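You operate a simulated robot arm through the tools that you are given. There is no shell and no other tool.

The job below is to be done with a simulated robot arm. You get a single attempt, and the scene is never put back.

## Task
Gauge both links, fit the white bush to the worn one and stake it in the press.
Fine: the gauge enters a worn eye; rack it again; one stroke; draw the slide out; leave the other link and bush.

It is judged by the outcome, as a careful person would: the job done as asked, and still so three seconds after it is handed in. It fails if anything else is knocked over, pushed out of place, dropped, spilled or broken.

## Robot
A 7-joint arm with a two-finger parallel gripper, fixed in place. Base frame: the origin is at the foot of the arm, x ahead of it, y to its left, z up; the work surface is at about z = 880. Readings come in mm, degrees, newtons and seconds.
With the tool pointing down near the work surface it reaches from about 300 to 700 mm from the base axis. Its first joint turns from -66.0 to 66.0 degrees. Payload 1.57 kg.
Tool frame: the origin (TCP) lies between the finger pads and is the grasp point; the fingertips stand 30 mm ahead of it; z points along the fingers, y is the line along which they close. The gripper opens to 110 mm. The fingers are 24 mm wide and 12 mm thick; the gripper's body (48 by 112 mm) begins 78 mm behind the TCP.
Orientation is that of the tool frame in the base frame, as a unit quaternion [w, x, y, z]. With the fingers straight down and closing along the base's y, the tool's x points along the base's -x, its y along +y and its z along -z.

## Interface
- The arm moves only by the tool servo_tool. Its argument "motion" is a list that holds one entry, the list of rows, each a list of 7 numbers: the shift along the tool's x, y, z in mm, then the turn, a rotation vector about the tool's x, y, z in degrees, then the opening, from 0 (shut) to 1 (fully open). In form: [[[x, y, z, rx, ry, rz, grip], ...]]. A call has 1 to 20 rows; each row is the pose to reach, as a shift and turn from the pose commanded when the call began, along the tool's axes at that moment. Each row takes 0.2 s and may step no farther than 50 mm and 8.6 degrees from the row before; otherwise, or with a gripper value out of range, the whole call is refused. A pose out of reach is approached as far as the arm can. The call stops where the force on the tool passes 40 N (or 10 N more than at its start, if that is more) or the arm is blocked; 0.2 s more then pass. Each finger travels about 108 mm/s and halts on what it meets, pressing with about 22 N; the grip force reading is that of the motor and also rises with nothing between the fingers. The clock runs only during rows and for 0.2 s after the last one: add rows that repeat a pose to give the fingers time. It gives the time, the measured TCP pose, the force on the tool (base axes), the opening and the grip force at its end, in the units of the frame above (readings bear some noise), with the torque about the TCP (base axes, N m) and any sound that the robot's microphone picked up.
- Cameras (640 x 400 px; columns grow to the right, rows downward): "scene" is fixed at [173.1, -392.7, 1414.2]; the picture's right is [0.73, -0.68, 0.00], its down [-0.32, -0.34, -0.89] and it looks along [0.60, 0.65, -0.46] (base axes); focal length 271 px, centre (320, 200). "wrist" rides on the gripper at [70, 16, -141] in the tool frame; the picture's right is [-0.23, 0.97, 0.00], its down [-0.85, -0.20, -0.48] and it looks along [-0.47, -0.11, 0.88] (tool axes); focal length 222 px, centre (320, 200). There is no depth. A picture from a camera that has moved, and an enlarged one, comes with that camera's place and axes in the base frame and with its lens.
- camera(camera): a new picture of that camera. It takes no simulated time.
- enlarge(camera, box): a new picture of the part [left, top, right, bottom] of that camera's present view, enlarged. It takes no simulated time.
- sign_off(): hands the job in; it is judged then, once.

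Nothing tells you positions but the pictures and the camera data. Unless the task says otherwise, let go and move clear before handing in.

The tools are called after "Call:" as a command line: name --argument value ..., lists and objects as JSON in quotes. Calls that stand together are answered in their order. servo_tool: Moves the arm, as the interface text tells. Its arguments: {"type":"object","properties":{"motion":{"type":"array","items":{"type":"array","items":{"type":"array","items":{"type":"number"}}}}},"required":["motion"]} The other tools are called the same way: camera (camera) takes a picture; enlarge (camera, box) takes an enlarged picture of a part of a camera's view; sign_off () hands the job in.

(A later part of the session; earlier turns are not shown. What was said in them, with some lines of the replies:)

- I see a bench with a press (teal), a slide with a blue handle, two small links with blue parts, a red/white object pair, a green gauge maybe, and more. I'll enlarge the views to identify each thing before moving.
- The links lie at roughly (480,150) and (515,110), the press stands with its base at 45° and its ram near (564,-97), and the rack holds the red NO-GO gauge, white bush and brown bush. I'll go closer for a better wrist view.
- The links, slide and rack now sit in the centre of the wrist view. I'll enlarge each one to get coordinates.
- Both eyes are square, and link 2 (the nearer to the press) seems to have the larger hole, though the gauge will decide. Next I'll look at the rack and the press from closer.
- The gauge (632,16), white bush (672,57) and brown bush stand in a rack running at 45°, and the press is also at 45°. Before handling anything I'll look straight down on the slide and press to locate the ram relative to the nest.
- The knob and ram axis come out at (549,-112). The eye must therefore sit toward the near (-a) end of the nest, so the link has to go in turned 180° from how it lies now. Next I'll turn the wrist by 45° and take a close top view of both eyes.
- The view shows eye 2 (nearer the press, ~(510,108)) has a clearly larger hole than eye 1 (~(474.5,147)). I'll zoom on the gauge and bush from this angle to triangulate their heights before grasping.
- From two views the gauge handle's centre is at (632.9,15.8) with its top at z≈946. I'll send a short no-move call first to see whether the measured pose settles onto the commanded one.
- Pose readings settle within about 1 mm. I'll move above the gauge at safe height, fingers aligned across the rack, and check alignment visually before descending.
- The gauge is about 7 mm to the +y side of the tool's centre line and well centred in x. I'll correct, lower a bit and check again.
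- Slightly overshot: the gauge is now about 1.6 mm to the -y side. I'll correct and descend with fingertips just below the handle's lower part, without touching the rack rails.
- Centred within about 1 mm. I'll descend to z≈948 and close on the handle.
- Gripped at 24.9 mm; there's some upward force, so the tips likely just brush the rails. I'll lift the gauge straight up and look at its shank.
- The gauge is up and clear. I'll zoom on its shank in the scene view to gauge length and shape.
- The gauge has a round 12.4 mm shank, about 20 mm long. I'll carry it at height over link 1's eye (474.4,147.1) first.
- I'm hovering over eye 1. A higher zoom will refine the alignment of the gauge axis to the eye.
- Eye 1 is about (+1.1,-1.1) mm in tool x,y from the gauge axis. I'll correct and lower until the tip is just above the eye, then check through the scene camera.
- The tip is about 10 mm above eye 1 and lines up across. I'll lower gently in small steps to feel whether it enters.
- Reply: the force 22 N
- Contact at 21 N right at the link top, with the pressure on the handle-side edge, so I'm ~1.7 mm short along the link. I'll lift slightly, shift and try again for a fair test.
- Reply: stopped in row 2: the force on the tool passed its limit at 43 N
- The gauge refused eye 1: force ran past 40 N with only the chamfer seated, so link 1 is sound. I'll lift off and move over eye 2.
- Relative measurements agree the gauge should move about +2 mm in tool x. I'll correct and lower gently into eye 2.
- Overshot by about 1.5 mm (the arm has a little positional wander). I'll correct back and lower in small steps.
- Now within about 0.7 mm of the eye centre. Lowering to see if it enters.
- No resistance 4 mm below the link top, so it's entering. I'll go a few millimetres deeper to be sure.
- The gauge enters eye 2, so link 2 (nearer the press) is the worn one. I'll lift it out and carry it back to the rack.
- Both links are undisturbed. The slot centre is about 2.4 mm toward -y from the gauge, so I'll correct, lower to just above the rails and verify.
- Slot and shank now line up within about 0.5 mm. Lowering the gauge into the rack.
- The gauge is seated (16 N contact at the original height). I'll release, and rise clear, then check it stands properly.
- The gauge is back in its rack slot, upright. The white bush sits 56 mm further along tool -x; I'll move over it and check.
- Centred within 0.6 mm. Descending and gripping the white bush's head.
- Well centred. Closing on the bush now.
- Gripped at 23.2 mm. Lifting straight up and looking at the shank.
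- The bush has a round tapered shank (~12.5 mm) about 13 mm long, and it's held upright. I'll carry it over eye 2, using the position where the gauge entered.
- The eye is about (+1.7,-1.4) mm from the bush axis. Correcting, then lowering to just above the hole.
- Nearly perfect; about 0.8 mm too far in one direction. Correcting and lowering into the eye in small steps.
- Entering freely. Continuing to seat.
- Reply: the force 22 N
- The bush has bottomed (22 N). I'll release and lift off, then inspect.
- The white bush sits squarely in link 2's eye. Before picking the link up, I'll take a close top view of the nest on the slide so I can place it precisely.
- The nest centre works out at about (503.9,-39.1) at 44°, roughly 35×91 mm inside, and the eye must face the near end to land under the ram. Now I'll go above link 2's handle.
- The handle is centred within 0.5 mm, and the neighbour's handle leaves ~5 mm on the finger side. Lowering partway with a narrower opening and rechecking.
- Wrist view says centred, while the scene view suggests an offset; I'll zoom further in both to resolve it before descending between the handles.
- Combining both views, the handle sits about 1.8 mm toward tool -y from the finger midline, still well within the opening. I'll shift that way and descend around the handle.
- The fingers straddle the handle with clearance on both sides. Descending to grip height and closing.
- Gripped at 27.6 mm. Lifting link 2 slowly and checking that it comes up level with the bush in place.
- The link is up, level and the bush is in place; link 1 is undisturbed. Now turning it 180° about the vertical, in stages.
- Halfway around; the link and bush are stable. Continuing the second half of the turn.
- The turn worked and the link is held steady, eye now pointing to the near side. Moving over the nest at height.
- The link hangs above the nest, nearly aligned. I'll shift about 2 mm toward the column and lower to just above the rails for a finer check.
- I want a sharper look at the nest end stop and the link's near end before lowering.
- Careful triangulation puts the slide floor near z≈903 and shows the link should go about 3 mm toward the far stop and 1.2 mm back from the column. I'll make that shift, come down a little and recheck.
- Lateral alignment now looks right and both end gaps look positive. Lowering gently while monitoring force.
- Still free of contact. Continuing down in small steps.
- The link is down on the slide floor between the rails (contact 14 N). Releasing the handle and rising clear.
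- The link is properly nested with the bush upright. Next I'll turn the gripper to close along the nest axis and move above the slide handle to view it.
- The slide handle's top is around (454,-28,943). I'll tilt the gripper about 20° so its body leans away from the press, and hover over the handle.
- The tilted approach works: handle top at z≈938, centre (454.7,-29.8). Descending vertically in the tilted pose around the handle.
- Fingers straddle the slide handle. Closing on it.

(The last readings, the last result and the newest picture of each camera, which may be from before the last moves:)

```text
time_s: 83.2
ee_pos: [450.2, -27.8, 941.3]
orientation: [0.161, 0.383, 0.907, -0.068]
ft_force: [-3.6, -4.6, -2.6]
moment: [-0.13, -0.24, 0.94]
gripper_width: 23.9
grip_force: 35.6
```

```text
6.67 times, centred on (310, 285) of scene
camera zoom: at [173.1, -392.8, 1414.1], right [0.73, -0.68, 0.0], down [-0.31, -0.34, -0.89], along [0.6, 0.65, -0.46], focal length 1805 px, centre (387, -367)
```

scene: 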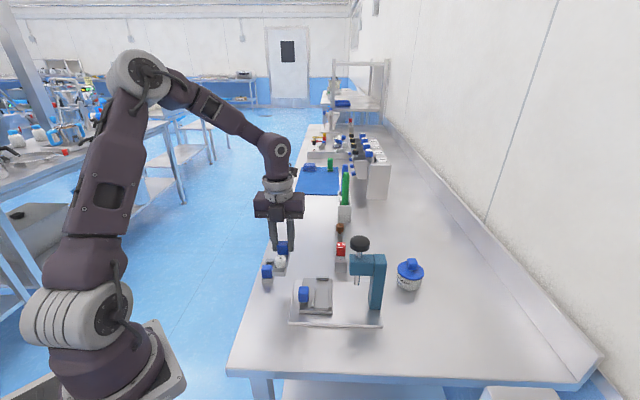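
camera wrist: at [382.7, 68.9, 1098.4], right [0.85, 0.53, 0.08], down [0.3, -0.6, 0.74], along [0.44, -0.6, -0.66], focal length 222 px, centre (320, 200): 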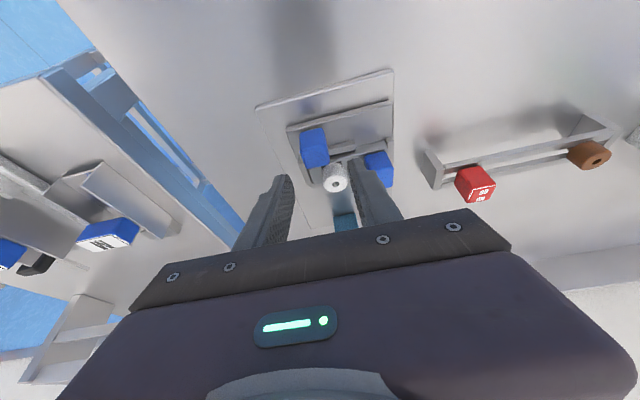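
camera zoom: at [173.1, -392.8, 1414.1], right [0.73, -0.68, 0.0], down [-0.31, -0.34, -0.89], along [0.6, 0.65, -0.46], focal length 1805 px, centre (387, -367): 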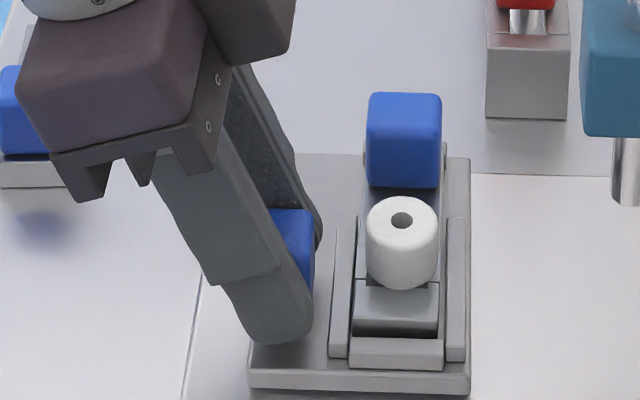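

Gripped on the slide handle. Pushing the slide in toward the ram, first 20 mm, watching forces.

Call:
servo_tool --motion '[[[-4.7, 0, 1.7, 0, 0, 0, 0.1], [-9.4, 0, 3.5, 0, 0, 0, 0.1], [-14.1, -0.1, 5.2, 0, 0, 0, 0.1], [-18.7, -0.1, 6.9, 0, 0, 0, 0.1], [-18.7, -0.1, 6.9, 0, 0, 0, 0.1]]]'

Call:
enlarge --camera "scene" --box '[285, 235, 395, 335]'

```text
time_s: 84.4
ee_pos: [465.3, -41.0, 939.7]
orientation: [0.16, 0.383, 0.907, -0.066]
ft_force: [-11.8, -11.0, 16.9]
moment: [-0.37, -0.22, 0.68]
gripper_width: 23.7
grip_force: 35.9
```

```text
4.00 times, centred on (340, 285) of scene
camera zoom: at [172.5, -393.0, 1414.1], right [0.73, -0.68, 0.0], down [-0.31, -0.34, -0.89], along [0.6, 0.65, -0.46], focal length 1083 px, centre (240, -140)
```

zoom: 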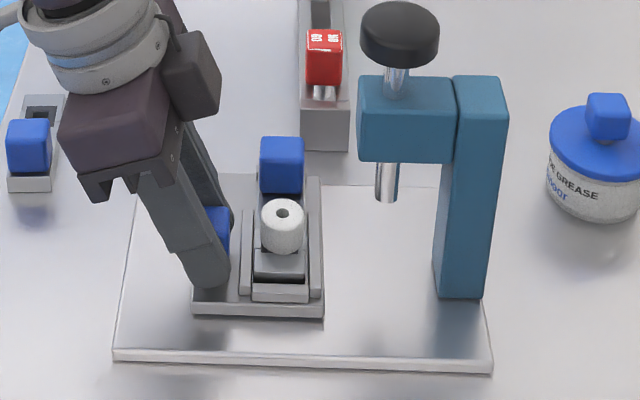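

The slide moves freely (no resistance along travel) but there's some side and vertical load from the grip. I'll relieve that by a fraction of a millimetre while continuing to push.

Call:
servo_tool --motion '[[[-0.3, -0.8, -0.7, 0, 0, 0, 0.1], [-5, -0.8, 1, 0, 0, 0, 0.1], [-9.7, -0.8, 2.8, 0, 0, 0, 0.1], [-14.4, -0.9, 4.5, 0, 0, 0, 0.1], [-19, -0.9, 6.2, 0, 0, 0, 0.1], [-19, -0.9, 6.2, 0, 0, 0, 0.1]]]'

Call:
enlarge --camera "scene" --box '[285, 235, 395, 335]'

```text
time_s: 85.8
ee_pos: [478.9, -54.7, 940.0]
orientation: [0.161, 0.383, 0.907, -0.067]
ft_force: [-1.4, -1.7, -7.7]
moment: [-0.54, -0.58, 0.74]
gripper_width: 23.6
grip_force: 35.2
```

```text
4.00 times, centred on (340, 285) of scene
camera zoom: at [173.2, -392.8, 1414.1], right [0.73, -0.68, 0.0], down [-0.32, -0.34, -0.89], along [0.6, 0.65, -0.46], focal length 1083 px, centre (240, -140)
```

zoom: 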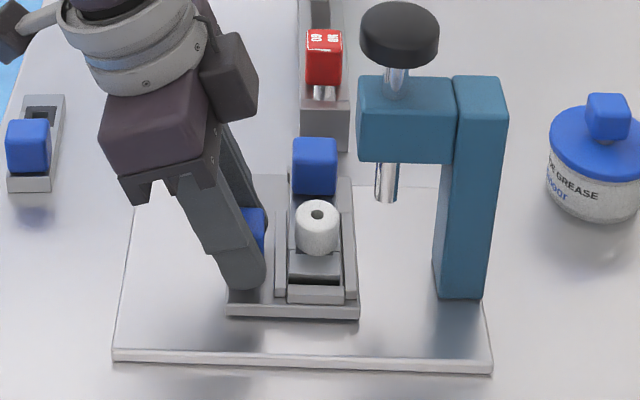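

Call:
servo_tool --motion '[[[-4.6, 0, 2.0, 0, 0, 0, 0.1], [-9.3, 0, 3.7, 0, 0, 0, 0.1], [-14, -0.1, 5.4, 0, 0, 0, 0.1], [-18.6, -0.1, 7.2, 0, 0, 0, 0.1], [-18.6, -0.1, 7.2, 0, 0, 0, 0.1]]]'

Call:
enlarge --camera "scene" --box '[285, 235, 395, 335]'

```text
time_s: 87.0
ee_pos: [493.1, -68.5, 940.3]
orientation: [0.161, 0.382, 0.908, -0.067]
ft_force: [9.7, 9.2, -22.8]
moment: [0.28, 0.18, 0.71]
gripper_width: 23.7
grip_force: 36.1
```

```text
4.00 times, centred on (340, 285) of scene
camera zoom: at [173.8, -392.5, 1414.1], right [0.73, -0.68, 0.0], down [-0.32, -0.34, -0.89], along [0.6, 0.65, -0.46], focal length 1083 px, centre (240, -140)
```

zoom: 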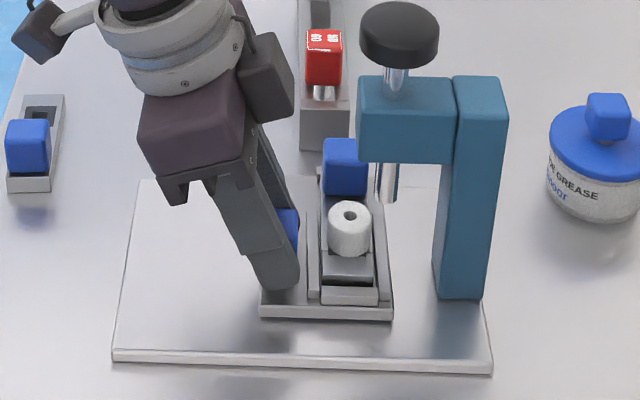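

Call:
servo_tool --motion '[[[0.3, 0.7, 0.9, 0, 0, 0, 0.1], [-4.4, 0.7, 2.6, 0, 0, 0, 0.1], [-9, 0.7, 4.3, 0, 0, 0, 0.1], [-13.7, 0.6, 6.1, 0, 0, 0, 0.1], [-13.7, 0.6, 6.1, 0, 0, 0, 0.1]]]'

Call:
enlarge --camera "scene" --box '[315, 245, 385, 315]'

Call:
camera --camera "wrist"

```text
time_s: 88.2
ee_pos: [505.4, -81.3, 940.7]
orientation: [0.163, 0.383, 0.907, -0.067]
ft_force: [8.2, 6.3, 17.7]
moment: [-0.5, -0.76, 0.86]
gripper_width: 24.1
grip_force: 35.6
```

```text
5.71 times, centred on (350, 280) of scene
camera zoom: at [173.1, -392.5, 1414.2], right [0.73, -0.68, 0.0], down [-0.31, -0.34, -0.89], along [0.6, 0.65, -0.46], focal length 1547 px, centre (149, -257)
```

zoom: 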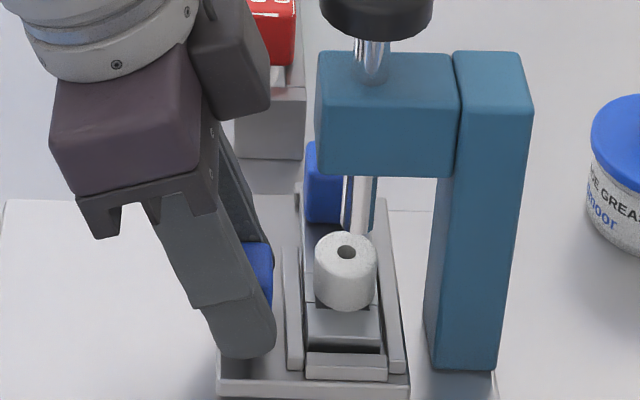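

```text
taken
camera wrist: at [435.5, 13.3, 1048.0], right [0.85, 0.53, 0.08], down [0.3, -0.6, 0.74], along [0.44, -0.6, -0.66], focal length 222 px, centre (320, 200)
```

wrist: 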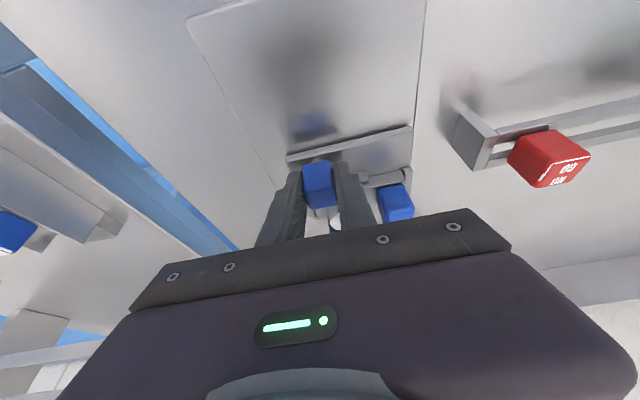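

Nearly there: the bush is about 5–7 mm short of the ram axis. Nudging a further 4 mm and watching for an end stop.

Call:
servo_tool --motion '[[[-0.1, 0.3, -0.4, 0, 0, 0, 0.1], [-2, 0.3, 0.3, 0, 0, 0, 0.1], [-3.9, 0.3, 1.0, 0, 0, 0, 0.1], [-3.9, 0.3, 1.0, 0, 0, 0, 0.1]]]'

Call:
enlarge --camera "scene" --box '[325, 255, 375, 305]'

```text
time_s: 89.2
ee_pos: [507.2, -82.4, 941.0]
orientation: [0.162, 0.383, 0.907, -0.067]
ft_force: [5.1, 5.8, 24.3]
moment: [0.06, -0.09, 0.79]
gripper_width: 23.8
grip_force: 35.6
```

```text
8.00 times, centred on (350, 280) of scene
camera zoom: at [172.9, -392.5, 1414.3], right [0.73, -0.68, 0.0], down [-0.31, -0.34, -0.89], along [0.6, 0.65, -0.46], focal length 2166 px, centre (80, -440)
```

zoom: 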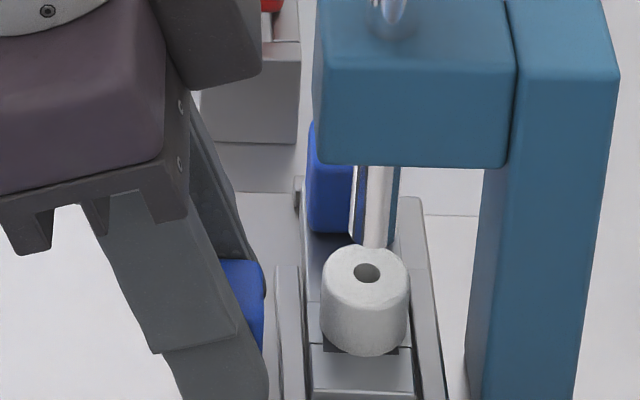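

Call:
enlarge --camera "scene" --box '[342, 268, 366, 292]'

```text
16.00 times, centred on (354, 280) of scene
camera zoom: at [172.9, -392.5, 1414.3], right [0.73, -0.68, 0.0], down [-0.31, -0.34, -0.89], along [0.6, 0.65, -0.46], focal length 4332 px, centre (-224, -1080)
```

zoom: 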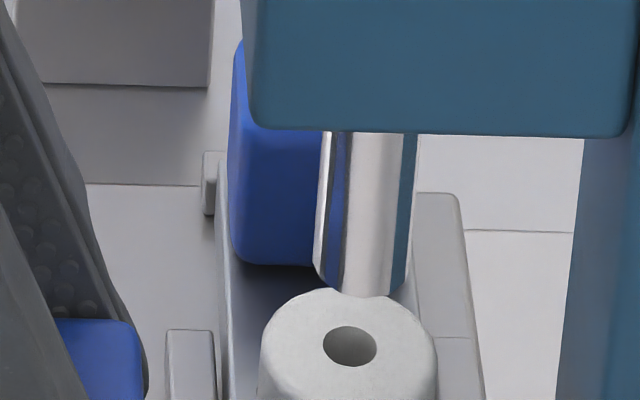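

The bush is now within about 1 mm of the ram axis. One more small nudge to see whether an end stop is there.

Call:
servo_tool --motion '[[[-0.2, 0.2, -0.4, 0, 0, 0, 0.1], [-1.1, 0.2, -0.1, 0, 0, 0, 0.1], [-2.1, 0.2, 0.3, 0, 0, 0, 0.1], [-2.1, 0.2, 0.3, 0, 0, 0, 0.1]]]'

Call:
enlarge --camera "scene" --box '[342, 268, 366, 292]'

```text
time_s: 90.2
ee_pos: [507.7, -83.4, 939.9]
orientation: [0.16, 0.383, 0.907, -0.067]
ft_force: [-2.5, 8.7, 21.3]
moment: [0.22, 0.15, 0.78]
gripper_width: 23.7
grip_force: 35.8
```

```text
16.00 times, centred on (354, 280) of scene
camera zoom: at [172.8, -392.4, 1414.3], right [0.73, -0.68, 0.0], down [-0.31, -0.34, -0.89], along [0.6, 0.65, -0.46], focal length 4332 px, centre (-224, -1080)
```

zoom: 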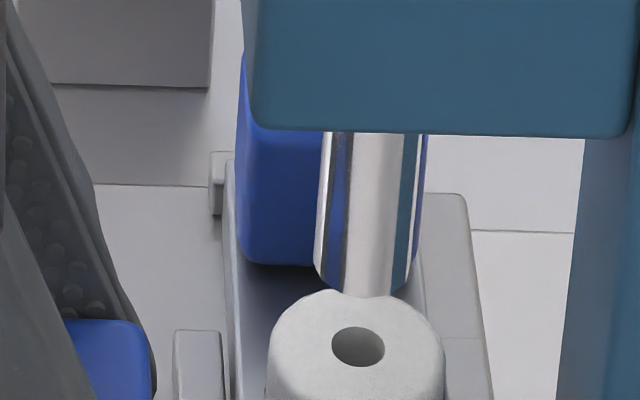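

Aligned now, and an 8 N resistance along travel appeared, suggesting the end stop. A last gentle push to confirm it's fully home.

Call:
servo_tool --motion '[[[-0.8, 0.2, -0.3, 0, 0, 0, 0.1], [-1.7, 0.2, 0.0, 0, 0, 0, 0.1], [-1.7, 0.2, 0.0, 0, 0, 0, 0.1]]]'

Call:
enlarge --camera "scene" --box '[342, 268, 366, 292]'

```text
time_s: 91.0
ee_pos: [508.0, -83.2, 939.2]
orientation: [0.159, 0.383, 0.907, -0.067]
ft_force: [-11.2, 21.3, -3.7]
moment: [0.64, -0.2, 0.82]
gripper_width: 23.8
grip_force: 36.5
```

```text
16.00 times, centred on (354, 280) of scene
camera zoom: at [172.9, -392.1, 1414.4], right [0.73, -0.68, 0.0], down [-0.31, -0.34, -0.89], along [0.6, 0.65, -0.46], focal length 4332 px, centre (-224, -1080)
```

zoom: 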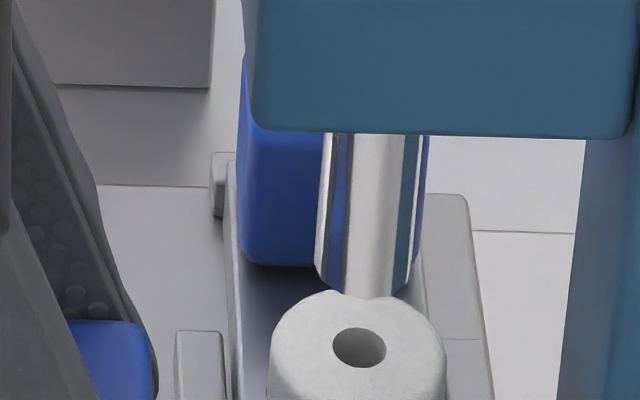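

The slide is hard against its stop with the bush under the ram. Releasing the handle and retracting along the tilted axis.

Call:
servo_tool --motion '[[[1.0, 0, -0.3, 0, 0, 0, 0.1], [1.0, 0, -0.3, 0, 0, 0, 0.25], [1.0, 0, -0.3, 0, 0, 0, 0.4], [1.0, 0, -0.3, 0, 0, 0, 0.42], [1.0, 0, -15, 0, 0, 0, 0.42], [1.0, 0, -40, 0, 0, 0, 0.42], [1.0, 0, -75, 0, 0, 0, 0.42], [1.0, 0, -110, 0, 0, 0, 0.42], [1.0, 0, -140, 0, 0, 0, 0.42], [1.0, 0, -140, 0, 0, 0, 0.42]]]'

Call:
camera --camera "scene"

Call:
enlarge --camera "scene" --box '[315, 235, 385, 325]'

```text
time_s: 93.2
ee_pos: [474.3, -49.9, 1069.3]
orientation: [0.16, 0.383, 0.907, -0.066]
ft_force: [-0.7, 0.2, 0.3]
moment: [-0.01, 0.03, -0.01]
gripper_width: 46.3
grip_force: 0.0
```

```text
taken
```

scene: 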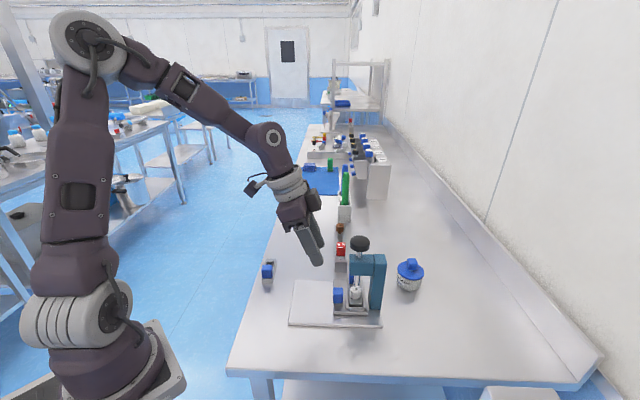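

```text
4.44 times, centred on (350, 280) of scene
camera zoom: at [173.1, -392.7, 1414.2], right [0.73, -0.68, 0.0], down [-0.32, -0.34, -0.89], along [0.6, 0.65, -0.46], focal length 1203 px, centre (187, -156)
```

zoom: 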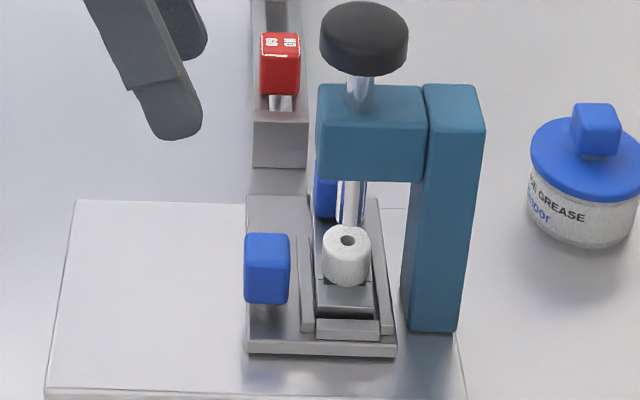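

The slide is home and the bush sits under the ram. Now I'll straighten the tool, close the fingers, and move above the press knob.

Call:
servo_tool --motion '[[[-8.7, 0, -23.7, 0, 5, 0, 0.3], [-17.5, 0.1, -47.5, 0, 10, 0, 0.2], [-27.5, 1.2, -43.8, 0, 15, 0, 0.1], [-47.7, 3.4, -36.4, 0, 20.2, 0, 0.0], [-77.9, 6.7, -25.3, 0, 20.2, 0, 0.0], [-108.1, 10.1, -14.2, 0, 20.2, 0, 0.0], [-108.1, 10.1, -14.2, 0, 20.2, 0, 0.0]]]'

Call:
camera --camera "wrist"

Call:
enlarge --camera "scene" --box '[310, 195, 400, 285]'

```text
time_s: 94.8
ee_pos: [550.1, -112.7, 1123.3]
orientation: [-0.001, 0.389, 0.921, 0.001]
ft_force: [0.0, -0.4, -0.2]
moment: [0.01, -0.01, 0.04]
gripper_width: 0.0
grip_force: 21.2
```

```text
taken
camera wrist: at [511.6, -51.1, 1263.9], right [0.86, 0.52, 0.0], down [0.45, -0.75, 0.48], along [0.25, -0.41, -0.88], focal length 222 px, centre (320, 200)
```

wrist: 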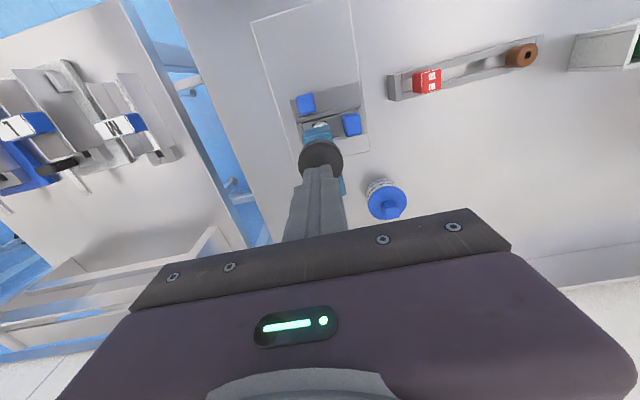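

```text
4.44 times, centred on (355, 240) of scene
camera zoom: at [173.1, -392.7, 1414.2], right [0.73, -0.68, 0.0], down [-0.32, -0.34, -0.89], along [0.6, 0.65, -0.46], focal length 1203 px, centre (164, 22)
```

zoom: 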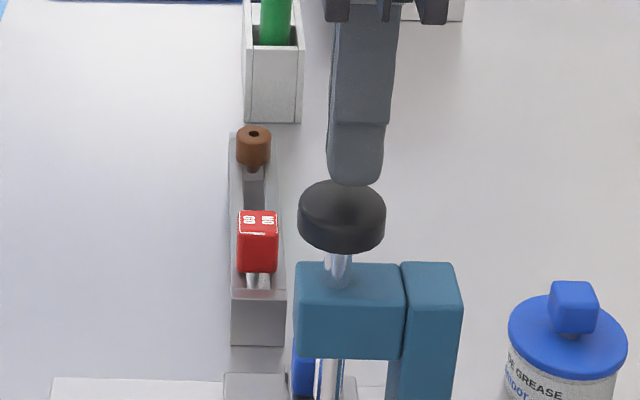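

Call:
enlarge --camera "wrist" --box '[270, 100, 370, 200]'

```text
4.00 times, centred on (320, 150) of wrist
camera zoom: at [511.6, -51.1, 1263.9], right [0.86, 0.52, 0.0], down [0.45, -0.75, 0.48], along [0.25, -0.41, -0.88], focal length 888 px, centre (320, 400)
```

zoom: 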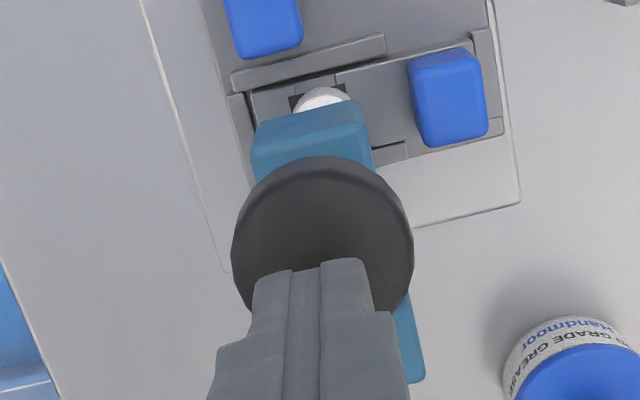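

The knob centre is within 1 mm of the tool axis. Lowering to just above the knob.

Call:
servo_tool --motion '[[[0.6, 0.8, 10, 0, 0, 0, 0.0], [0.6, 0.8, 20, 0, 0, 0, 0.0], [0.6, 0.8, 30, 0, 0, 0, 0.0], [0.6, 0.8, 30, 0, 0, 0, 0.0]]]'

Call:
enlarge --camera "scene" --box '[325, 210, 395, 280]'

Call:
enlarge --camera "wrist" --box '[270, 110, 370, 210]'

```text
time_s: 95.8
ee_pos: [548.6, -112.6, 1092.5]
orientation: [-0.001, 0.389, 0.921, 0.001]
ft_force: [-2.5, -0.4, 5.7]
moment: [-0.08, 0.03, 0.03]
gripper_width: 0.1
grip_force: 21.3
```

```text
5.71 times, centred on (360, 245) of scene
camera zoom: at [173.0, -392.7, 1414.2], right [0.73, -0.68, 0.0], down [-0.31, -0.34, -0.89], along [0.6, 0.65, -0.46], focal length 1547 px, centre (91, -57)
```

zoom: 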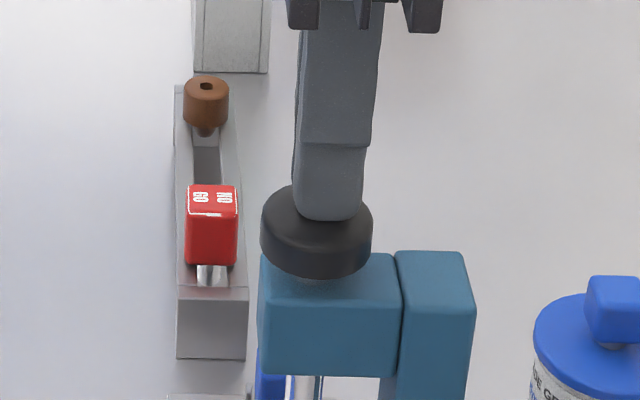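

```text
4.00 times, centred on (320, 160) of wrist
camera zoom: at [511.6, -49.7, 1233.2], right [0.86, 0.52, 0.0], down [0.45, -0.75, 0.48], along [0.25, -0.41, -0.88], focal length 888 px, centre (320, 360)
```

zoom: 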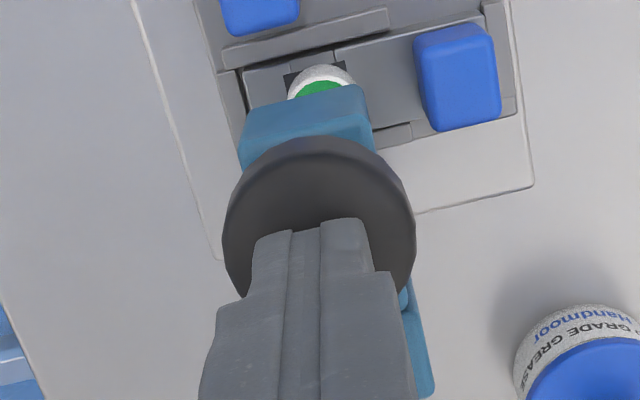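

The knob has already been pushed right down (it now rests near the press head) and the bush top shows green. I'll zoom in to judge the state before moving.

Call:
enlarge --camera "scene" --box '[335, 255, 371, 297]'

Call:
enlarge --camera "wrist" --box '[295, 115, 345, 155]'

Call:
enlarge --camera "scene" --box '[340, 235, 376, 271]'

```text
9.52 times, centred on (353, 276) of scene
camera zoom: at [173.0, -392.7, 1414.2], right [0.73, -0.68, 0.0], down [-0.31, -0.34, -0.89], along [0.6, 0.65, -0.46], focal length 2579 px, centre (6, -524)
```

zoom: 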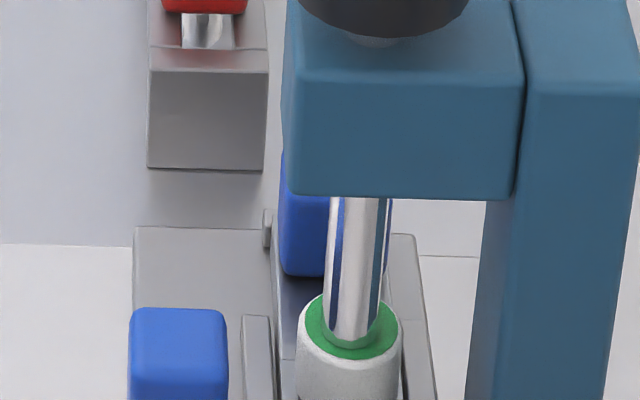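

```text
10.00 times, centred on (320, 135) of wrist
camera zoom: at [511.6, -49.7, 1233.2], right [0.86, 0.52, 0.0], down [0.45, -0.75, 0.48], along [0.25, -0.41, -0.88], focal length 2221 px, centre (320, 850)
```

zoom: 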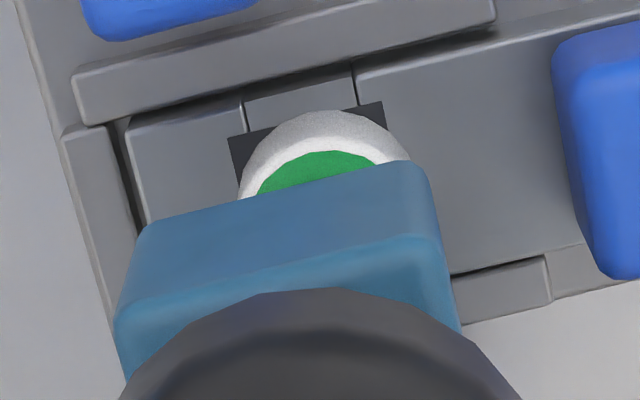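

```text
11.11 times, centred on (358, 253) of scene
camera zoom: at [173.0, -392.7, 1414.2], right [0.73, -0.68, 0.0], down [-0.31, -0.34, -0.89], along [0.6, 0.65, -0.46], focal length 3008 px, centre (-102, -389)
```

zoom: 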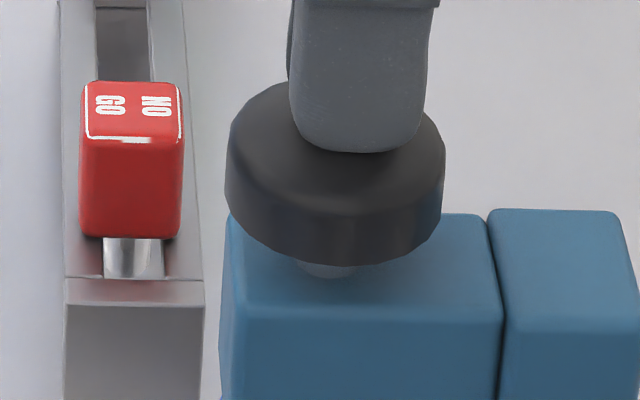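

The ram is down on the bush and a green ring has appeared on it, so the stroke has staked it. I'll lift off now, smoothly, without a second press.

Call:
servo_tool --motion '[[[0, 0, -4, 0, 0, 0, 0.0], [0, 0, -9, 0, 0, 0, 0.0], [0, 0, -15, 0, 0, 0, 0.0], [0, 0, -22, 0, 0, 0, 0.0], [0, 0, -32, 0, 0, 0, 0.0], [0, 0, -45, 0, 0, 0, 0.0], [0, 0, -60, 0, 0, 0, 0.0], [0, 0, -60, 0, 0, 0, 0.0]]]'

Call:
enlarge --camera "scene" --box '[315, 225, 395, 315]'

Call:
enlarge --camera "wrist" --box '[270, 80, 370, 180]'

```text
time_s: 97.6
ee_pos: [549.8, -111.7, 1150.8]
orientation: [-0.001, 0.389, 0.921, 0.002]
ft_force: [-1.4, -0.8, -0.6]
moment: [0.02, 0.02, 0.0]
gripper_width: 0.0
grip_force: 21.1
```

```text
4.44 times, centred on (355, 270) of scene
camera zoom: at [173.1, -392.7, 1414.2], right [0.73, -0.68, 0.0], down [-0.32, -0.34, -0.89], along [0.6, 0.65, -0.46], focal length 1203 px, centre (164, -111)
```

zoom: 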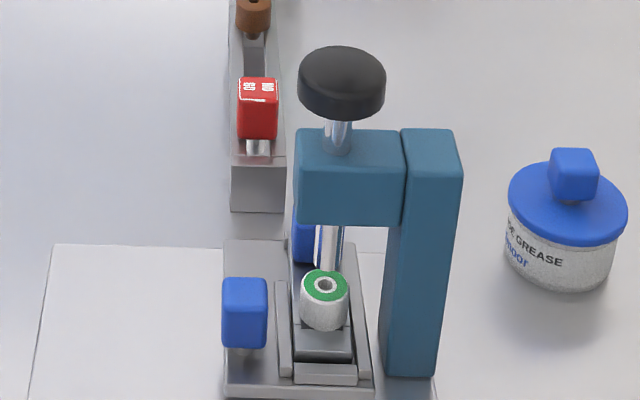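

```text
4.00 times, centred on (320, 130) of wrist
camera zoom: at [512.4, -49.3, 1292.1], right [0.86, 0.52, 0.0], down [0.45, -0.75, 0.48], along [0.25, -0.41, -0.88], focal length 888 px, centre (320, 480)
```

zoom: 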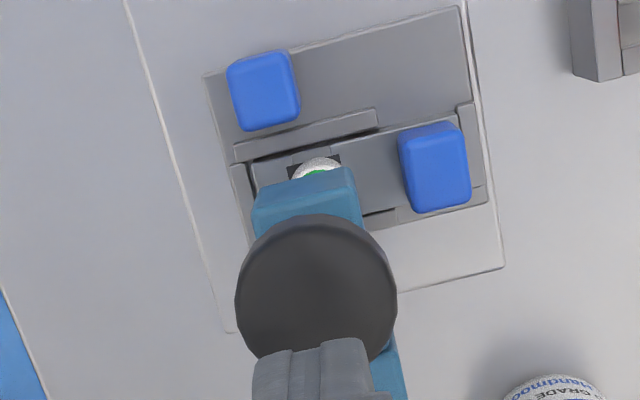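

The press has sprung back and the green staked ring remains on the bush. Now I'll return to the slide handle with the same tilted approach to draw the slide out.

Call:
servo_tool --motion '[[[32, -3.7, 0, 0, 0, 0, 0.1], [64.6, -7.4, 0, 0, 0, 0, 0.25], [96.9, -11.1, 5, 0, -5, 0, 0.42], [96.9, -11.1, 30, 0, -10, 0, 0.42], [96.9, -11.1, 55, 0, -15, 0, 0.42], [96.9, -11.1, 81.5, 0, -20.2, 0, 0.42], [96.9, -11.1, 81.5, 0, -20.2, 0, 0.42]]]'

Call:
camera --camera "wrist"

Call:
enlarge --camera "wrist" --box '[250, 90, 390, 190]'

```text
time_s: 99.2
ee_pos: [472.0, -48.0, 1069.8]
orientation: [0.161, 0.383, 0.907, -0.067]
ft_force: [-0.3, -0.4, -0.8]
moment: [0.02, 0.01, 0.0]
gripper_width: 46.2
grip_force: 0.0
```

```text
taken
camera wrist: at [404.0, 45.6, 1177.6], right [0.85, 0.53, 0.08], down [0.3, -0.6, 0.74], along [0.44, -0.6, -0.66], focal length 222 px, centre (320, 200)
```

wrist: 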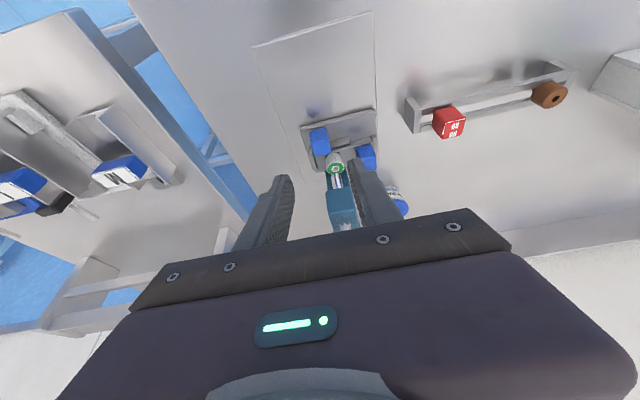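

```text
4.00 times, centred on (320, 140) of wrist
camera zoom: at [404.0, 45.6, 1177.6], right [0.85, 0.53, 0.08], down [0.3, -0.6, 0.74], along [0.44, -0.6, -0.66], focal length 888 px, centre (320, 440)
```

zoom: 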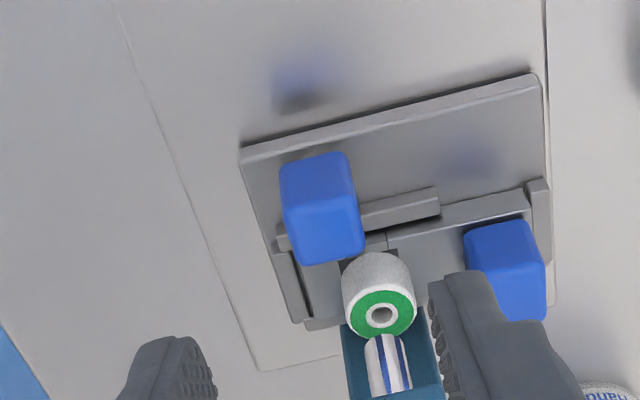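

The handle is right along the tool axis. Sliding in along it, with a check before the last part.

Call:
servo_tool --motion '[[[-1, 0.3, 35, 0, 0, 0, 0.42], [-2, 0.7, 70, 0, 0, 0, 0.42], [-3, 1.0, 105, 0, 0, 0, 0.42], [-3, 1.0, 105, 0, 0, 0, 0.42]]]'

Call:
enlarge --camera "wrist" --box '[250, 110, 390, 220]'

Call:
enlarge --camera "scene" --box '[305, 240, 385, 320]'

```text
time_s: 100.2
ee_pos: [500.9, -76.4, 974.5]
orientation: [0.161, 0.384, 0.907, -0.067]
ft_force: [-0.3, 0.5, -0.1]
moment: [0.01, 0.01, -0.01]
gripper_width: 46.3
grip_force: 0.1
```

```text
3.64 times, centred on (320, 165) of wrist
camera zoom: at [432.6, 17.2, 1081.6], right [0.85, 0.53, 0.08], down [0.3, -0.6, 0.74], along [0.44, -0.6, -0.66], focal length 808 px, centre (320, 327)
```

zoom: 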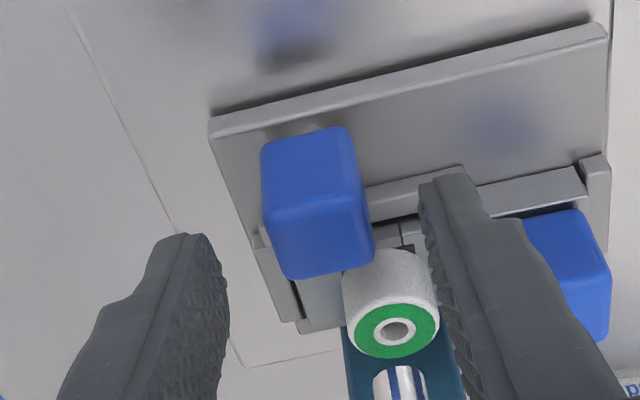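

```text
5.00 times, centred on (345, 280) of scene
camera zoom: at [173.2, -392.7, 1414.2], right [0.73, -0.68, 0.0], down [-0.32, -0.34, -0.89], along [0.6, 0.65, -0.46], focal length 1354 px, centre (195, -200)
```

zoom: 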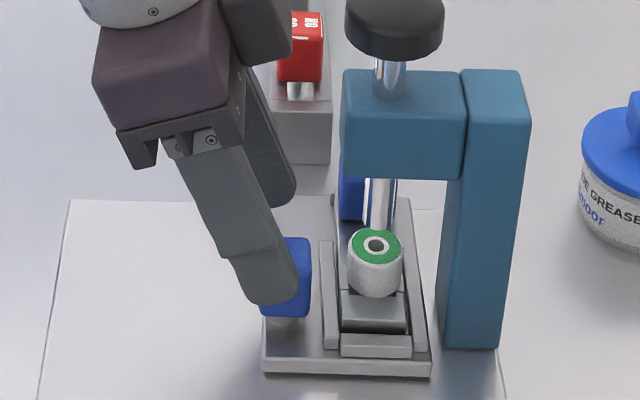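

Call:
servo_tool --motion '[[[0.4, 0.2, 12, 0, 0, 0, 0.42], [0.8, 0.4, 24, 0, 0, 0, 0.42], [1.2, 0.4, 35, 0, 0, 0, 0.42], [1.2, 0.4, 35, 0, 0, 0, 0.42]]]'

Call:
enlarge --camera "wrist" --box '[250, 120, 390, 230]'

Call:
enlarge --camera "scene" --box '[305, 250, 375, 320]'

```text
time_s: 101.2
ee_pos: [509.3, -83.4, 940.8]
orientation: [0.161, 0.383, 0.907, -0.068]
ft_force: [-0.2, -0.1, -0.1]
moment: [0.0, -0.01, -0.01]
gripper_width: 46.2
grip_force: 0.1
```

```text
3.64 times, centred on (320, 175) of wrist
camera zoom: at [440.9, 10.2, 1048.5], right [0.85, 0.53, 0.08], down [0.3, -0.6, 0.74], along [0.44, -0.6, -0.66], focal length 808 px, centre (320, 291)
```

zoom: 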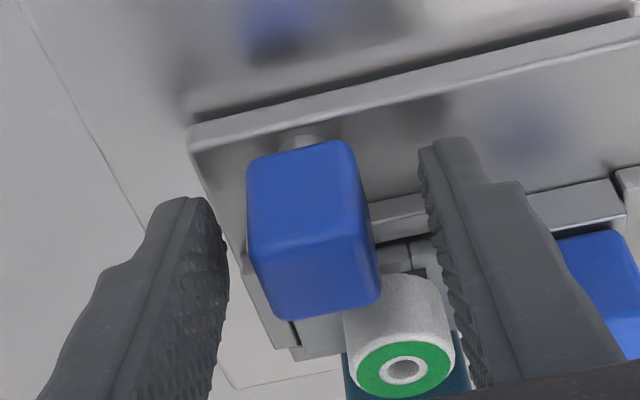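

```text
5.71 times, centred on (340, 285) of scene
camera zoom: at [173.1, -392.7, 1414.2], right [0.73, -0.68, 0.0], down [-0.32, -0.34, -0.89], along [0.6, 0.65, -0.46], focal length 1547 px, centre (206, -286)
```

zoom: 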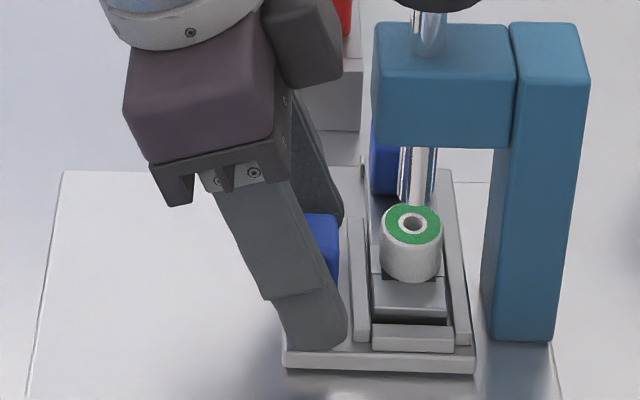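

Same relative position as the first grasp. Closing on the slide handle.

Call:
servo_tool --motion '[[[0, -0.6, 0, 0, 0, 0, 0.35], [0, -0.6, 0, 0, 0, 0, 0.2], [0, -0.6, 0, 0, 0, 0, 0.1], [0, -0.6, 0, 0, 0, 0, 0.1], [0, -0.6, 0, 0, 0, 0, 0.1]]]'

Call:
enlarge --camera "wrist" --box '[250, 120, 390, 230]'

```text
time_s: 102.4
ee_pos: [508.2, -83.9, 940.3]
orientation: [0.161, 0.383, 0.907, -0.068]
ft_force: [-6.3, -7.2, 0.7]
moment: [-0.04, -0.1, 0.91]
gripper_width: 23.9
grip_force: 36.3
```

```text
3.64 times, centred on (320, 175) of wrist
camera zoom: at [440.1, 9.4, 1048.5], right [0.85, 0.53, 0.08], down [0.3, -0.6, 0.74], along [0.44, -0.61, -0.66], focal length 808 px, centre (320, 291)
```

zoom: 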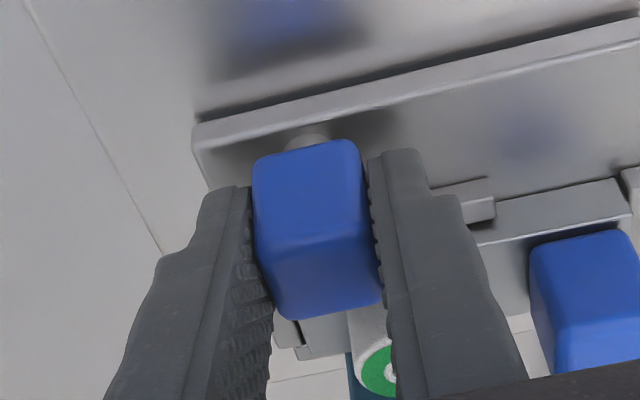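

Gripped. Drawing the slide out in stages, relieving side load as I go.

Call:
servo_tool --motion '[[[0, -0.5, 0, 0, 0, 0, 0.1], [4.7, -0.5, -1.7, 0, 0, 0, 0.1], [9.4, -0.5, -3.5, 0, 0, 0, 0.1], [14.1, -0.5, -5.2, 0, 0, 0, 0.1], [18.7, -0.4, -6.9, 0, 0, 0, 0.1], [18.7, -0.4, -6.9, 0, 0, 0, 0.1]]]'

Call:
enlarge --camera "scene" --box '[295, 240, 375, 320]'

```text
time_s: 103.8
ee_pos: [494.8, -70.4, 940.3]
orientation: [0.161, 0.382, 0.907, -0.067]
ft_force: [-7.1, -8.3, 0.3]
moment: [-0.68, -0.75, 0.77]
gripper_width: 23.9
grip_force: 35.7
```

```text
5.00 times, centred on (335, 280) of scene
camera zoom: at [172.9, -392.9, 1414.1], right [0.73, -0.68, 0.0], down [-0.31, -0.34, -0.89], along [0.6, 0.65, -0.46], focal length 1354 px, centre (245, -200)
```

zoom: 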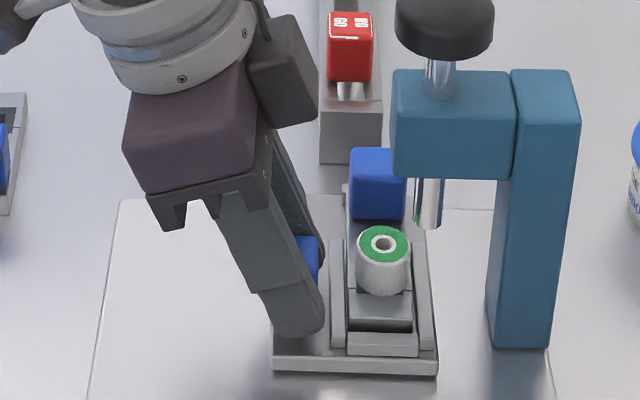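

Call:
servo_tool --motion '[[[0, -0.5, 0, 0, 0, 0, 0.1], [4.7, -0.5, -1.7, 0, 0, 0, 0.1], [9.4, -0.5, -3.5, 0, 0, 0, 0.1], [14.1, -0.5, -5.2, 0, 0, 0, 0.1], [18.7, -0.4, -6.9, 0, 0, 0, 0.1], [18.7, -0.4, -6.9, 0, 0, 0, 0.1]]]'

Call:
enlarge --camera "scene" --box '[295, 240, 375, 320]'

```text
time_s: 105.2
ee_pos: [480.4, -57.2, 939.8]
orientation: [0.162, 0.383, 0.907, -0.067]
ft_force: [-7.0, -8.5, 24.0]
moment: [-0.23, -0.04, 0.74]
gripper_width: 23.8
grip_force: 35.9
```

```text
5.00 times, centred on (335, 280) of scene
camera zoom: at [172.6, -392.9, 1414.2], right [0.73, -0.68, 0.0], down [-0.31, -0.34, -0.89], along [0.6, 0.65, -0.46], focal length 1354 px, centre (245, -200)
```

zoom: 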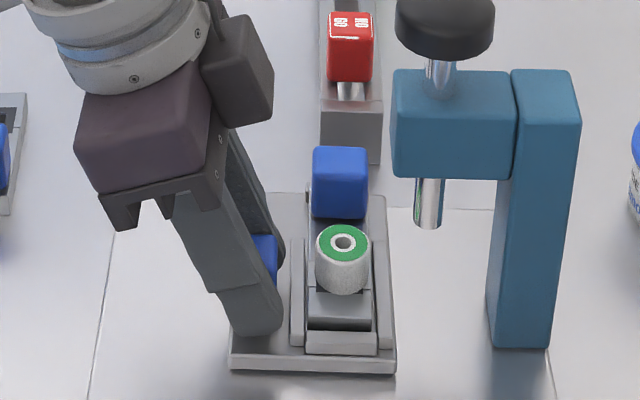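

Call:
servo_tool --motion '[[[-0.3, -0.5, -0.8, 0, 0, 0, 0.1], [4.4, -0.5, -2.5, 0, 0, 0, 0.1], [9.1, -0.5, -4.3, 0, 0, 0, 0.1], [13.8, -0.5, -6, 0, 0, 0, 0.1], [18.4, -0.4, -7.7, 0, 0, 0, 0.1], [18.4, -0.4, -7.7, 0, 0, 0, 0.1]]]'

Call:
enlarge --camera "scene" --box '[285, 240, 375, 330]'

```text
time_s: 106.6
ee_pos: [466.6, -42.2, 940.5]
orientation: [0.16, 0.383, 0.907, -0.067]
ft_force: [-7.5, -6.2, -12.0]
moment: [0.6, 0.53, 0.77]
gripper_width: 24.1
grip_force: 36.2
```

```text
4.44 times, centred on (330, 285) of scene
camera zoom: at [173.1, -392.9, 1414.1], right [0.73, -0.68, 0.0], down [-0.32, -0.34, -0.89], along [0.6, 0.65, -0.46], focal length 1203 px, centre (276, -178)
```

zoom: 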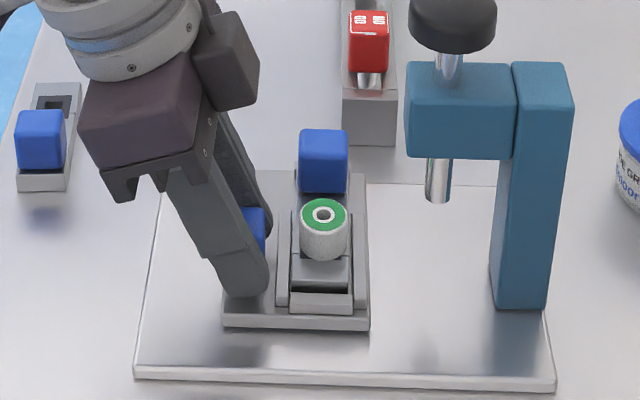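

Call:
servo_tool --motion '[[[0.1, -0.4, 0.3, 0, 0, 0, 0.1], [4.8, -0.4, -1.4, 0, 0, 0, 0.1], [9.5, -0.4, -3.2, 0, 0, 0, 0.1], [14.2, -0.4, -4.9, 0, 0, 0, 0.1], [18.8, -0.3, -6.6, 0, 0, 0, 0.1], [18.8, -0.3, -6.6, 0, 0, 0, 0.1]]]'

Call:
enlarge --camera "scene" --box '[285, 240, 375, 330]'

```text
time_s: 108.0
ee_pos: [453.4, -29.8, 940.3]
orientation: [0.161, 0.383, 0.907, -0.067]
ft_force: [-5.6, -8.4, -12.3]
moment: [0.0, -0.07, 0.77]
gripper_width: 24.0
grip_force: 35.3
```

```text
4.44 times, centred on (330, 285) of scene
camera zoom: at [173.1, -392.9, 1414.1], right [0.73, -0.68, 0.0], down [-0.32, -0.34, -0.89], along [0.6, 0.65, -0.46], focal length 1203 px, centre (276, -178)
```

zoom: 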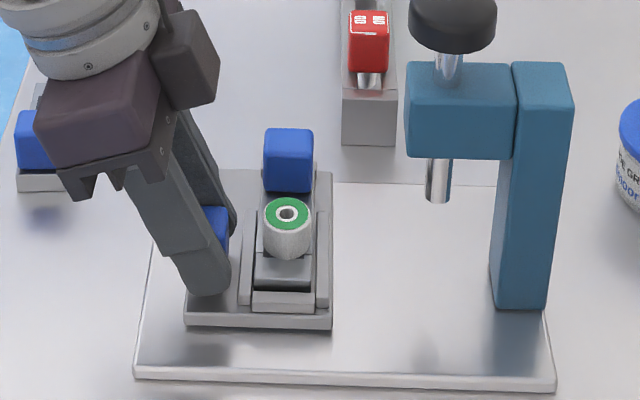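

The slide is back at its original drawn-out position within a millimetre. A gentle extra nudge outward to make sure it's at its outer stop.

Call:
servo_tool --motion '[[[0.9, -0.2, 0.0, 0, 0, 0, 0.1], [1.9, -0.2, -0.4, 0, 0, 0, 0.1], [1.9, -0.2, -0.4, 0, 0, 0, 0.1]]]'

Call:
enlarge --camera "scene" --box '[285, 240, 375, 330]'

```text
time_s: 108.8
ee_pos: [452.5, -27.4, 941.4]
orientation: [0.163, 0.383, 0.907, -0.067]
ft_force: [-0.6, -17.5, -15.3]
moment: [-0.25, -0.11, 0.88]
gripper_width: 23.8
grip_force: 35.7
```

```text
4.44 times, centred on (330, 285) of scene
camera zoom: at [173.3, -393.2, 1414.0], right [0.73, -0.68, 0.0], down [-0.32, -0.34, -0.89], along [0.6, 0.65, -0.46], focal length 1203 px, centre (276, -178)
```

zoom: 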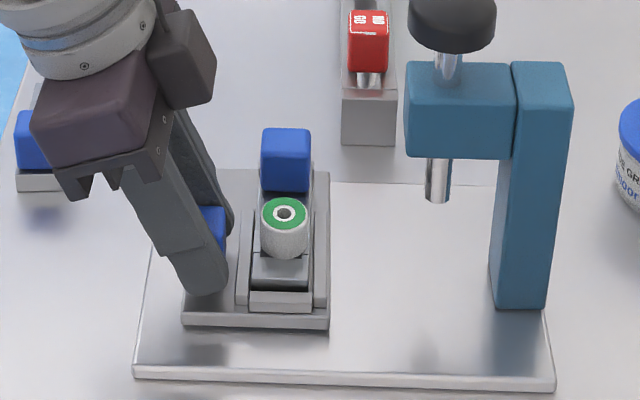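

The outer stop is reached (12 N resistance). Relieving the load, releasing the handle and retracting.

Call:
servo_tool --motion '[[[-0.7, -0.3, 0.7, 0, 0, 0, 0.1], [-0.7, -0.3, 0.7, 0, 0, 0, 0.25], [-0.7, -0.3, 0.7, 0, 0, 0, 0.42], [-0.7, -0.3, 0.7, 0, 0, 0, 0.42], [-0.7, -0.3, -15, 0, 0, 0, 0.42], [-0.7, -0.3, -40, 0, 0, 0, 0.42], [-0.7, -0.3, -75, 0, 0, 0, 0.42], [-0.7, -0.3, -110, 0, 0, 0, 0.42], [-0.7, -0.3, -145, 0, 0, 0, 0.42], [-0.7, -0.3, -145, 0, 0, 0, 0.42]]]'

Call:
enlarge --camera "scene" --box '[240, 220, 440, 345]'

Call:
enlarge --camera "scene" --box '[285, 260, 365, 320]'

```text
time_s: 111.0
ee_pos: [416.7, 8.5, 1078.0]
orientation: [0.161, 0.383, 0.907, -0.067]
ft_force: [-0.1, -0.4, -0.3]
moment: [0.02, 0.0, -0.05]
gripper_width: 46.2
grip_force: 0.1
```

```text
3.20 times, centred on (340, 282) of scene
camera zoom: at [173.1, -392.7, 1414.2], right [0.73, -0.68, 0.0], down [-0.32, -0.34, -0.89], along [0.6, 0.65, -0.46], focal length 866 px, centre (256, -64)
```

zoom: 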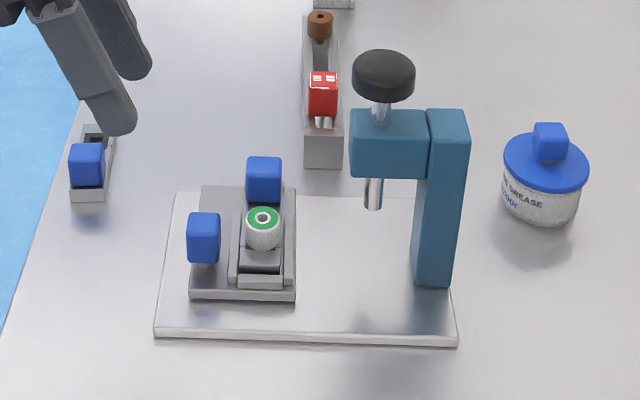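

```text
6.67 times, centred on (325, 290) of scene
camera zoom: at [173.1, -392.7, 1414.2], right [0.73, -0.68, 0.0], down [-0.32, -0.34, -0.89], along [0.6, 0.65, -0.46], focal length 1805 px, centre (287, -400)
```

zoom: 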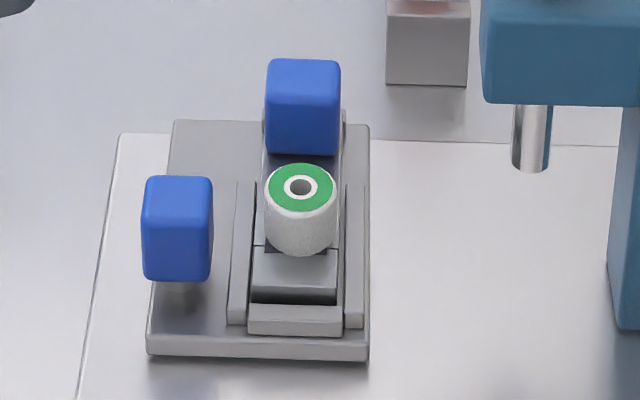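

The slide is out with link 2 and its staked bush in the nest, link 1 and the brown bush untouched. I'll move the arm clear and do a final check of everything.

Call:
servo_tool --motion '[[[-10, 0, -28, 0, 5, 0, 0.42], [-20, 0, -56, 0, 10, 0, 0.42], [-30, 0, -85, 0, 15, 0, 0.42], [-40, 0, -112, 0, 20, 0, 0.42], [-50, 0, -140, 0, 20, 0, 0.42], [-50, 0, -140, 0, 20, 0, 0.42]]]'

Call:
camera --camera "scene"

Call:
enlarge --camera "scene" --box '[315, 215, 375, 275]'

Call:
enlarge --camera "scene" --box '[245, 245, 315, 305]'

```text
time_s: 112.4
ee_pos: [415.3, 6.4, 1228.3]
orientation: [0.001, 0.388, 0.922, 0.0]
ft_force: [-0.3, 0.4, -0.3]
moment: [0.0, -0.01, -0.02]
gripper_width: 46.1
grip_force: 0.0
```

```text
taken
```

scene: 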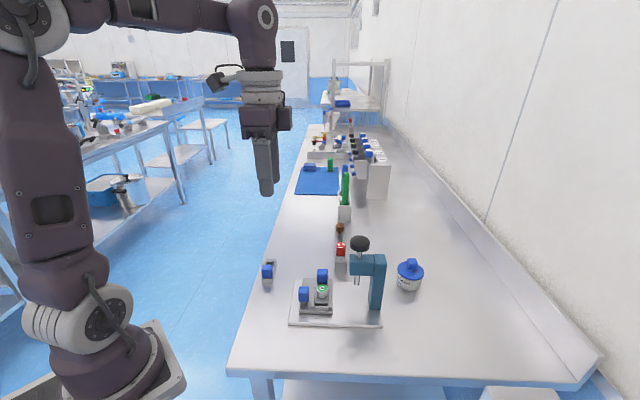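

```text
6.67 times, centred on (345, 245) of scene
camera zoom: at [173.1, -392.7, 1414.2], right [0.73, -0.68, 0.0], down [-0.32, -0.34, -0.89], along [0.6, 0.65, -0.46], focal length 1805 px, centre (153, -100)
```

zoom: 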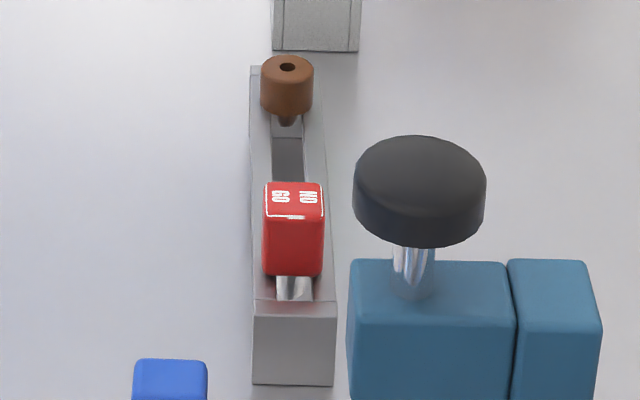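

```text
6.67 times, centred on (280, 275) of scene
camera zoom: at [173.1, -392.7, 1414.2], right [0.73, -0.68, 0.0], down [-0.32, -0.34, -0.89], along [0.6, 0.65, -0.46], focal length 1805 px, centre (587, -300)
```

zoom: 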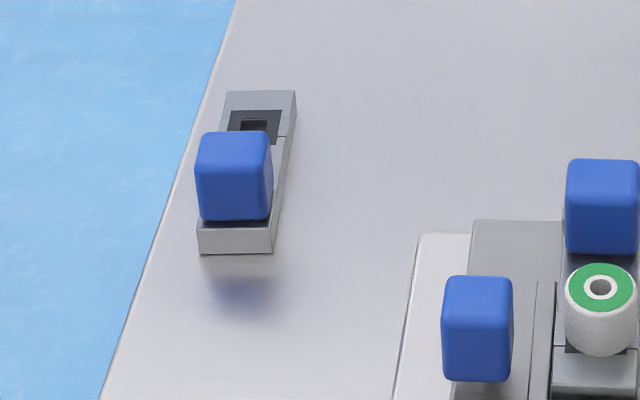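

The final check shows:
- Link 2, with its staked bush (green ring), is in the drawn-out slide.
- The gauge is back in its rack.
- Link 1 and the brown bush are where they were.
- The arm is clear.

I'm handing the job in.

Call:
sign_off

```text
The job is handed in.
```

The job is done and handed in. I saw nothing knocked over or pushed out of place.

- **Gauging:** the gauge would not enter the link farther from the press. Force passed 40 N with only the tip of the gauge seated, so that link is sound. It went freely into the link nearer the press, so that one is worn. The gauge is back in its rack.
- **Bush:** I fitted the white bush to the worn link, then turned the link round and set it in the slide's nest with its eye under the ram.
- **Staking:** I used one press stroke. It happened while I was lowering the tool onto the knob, because the knob sat a little higher than I had judged. I made no separate press afterwards. A green ring then appeared on the bush, which I took as the sign it was staked.
- **Final state:** the slide is drawn out to its outer stop with the worn link and staked bush in it. The sound link and the brown bush are where they started, and the arm is clear.
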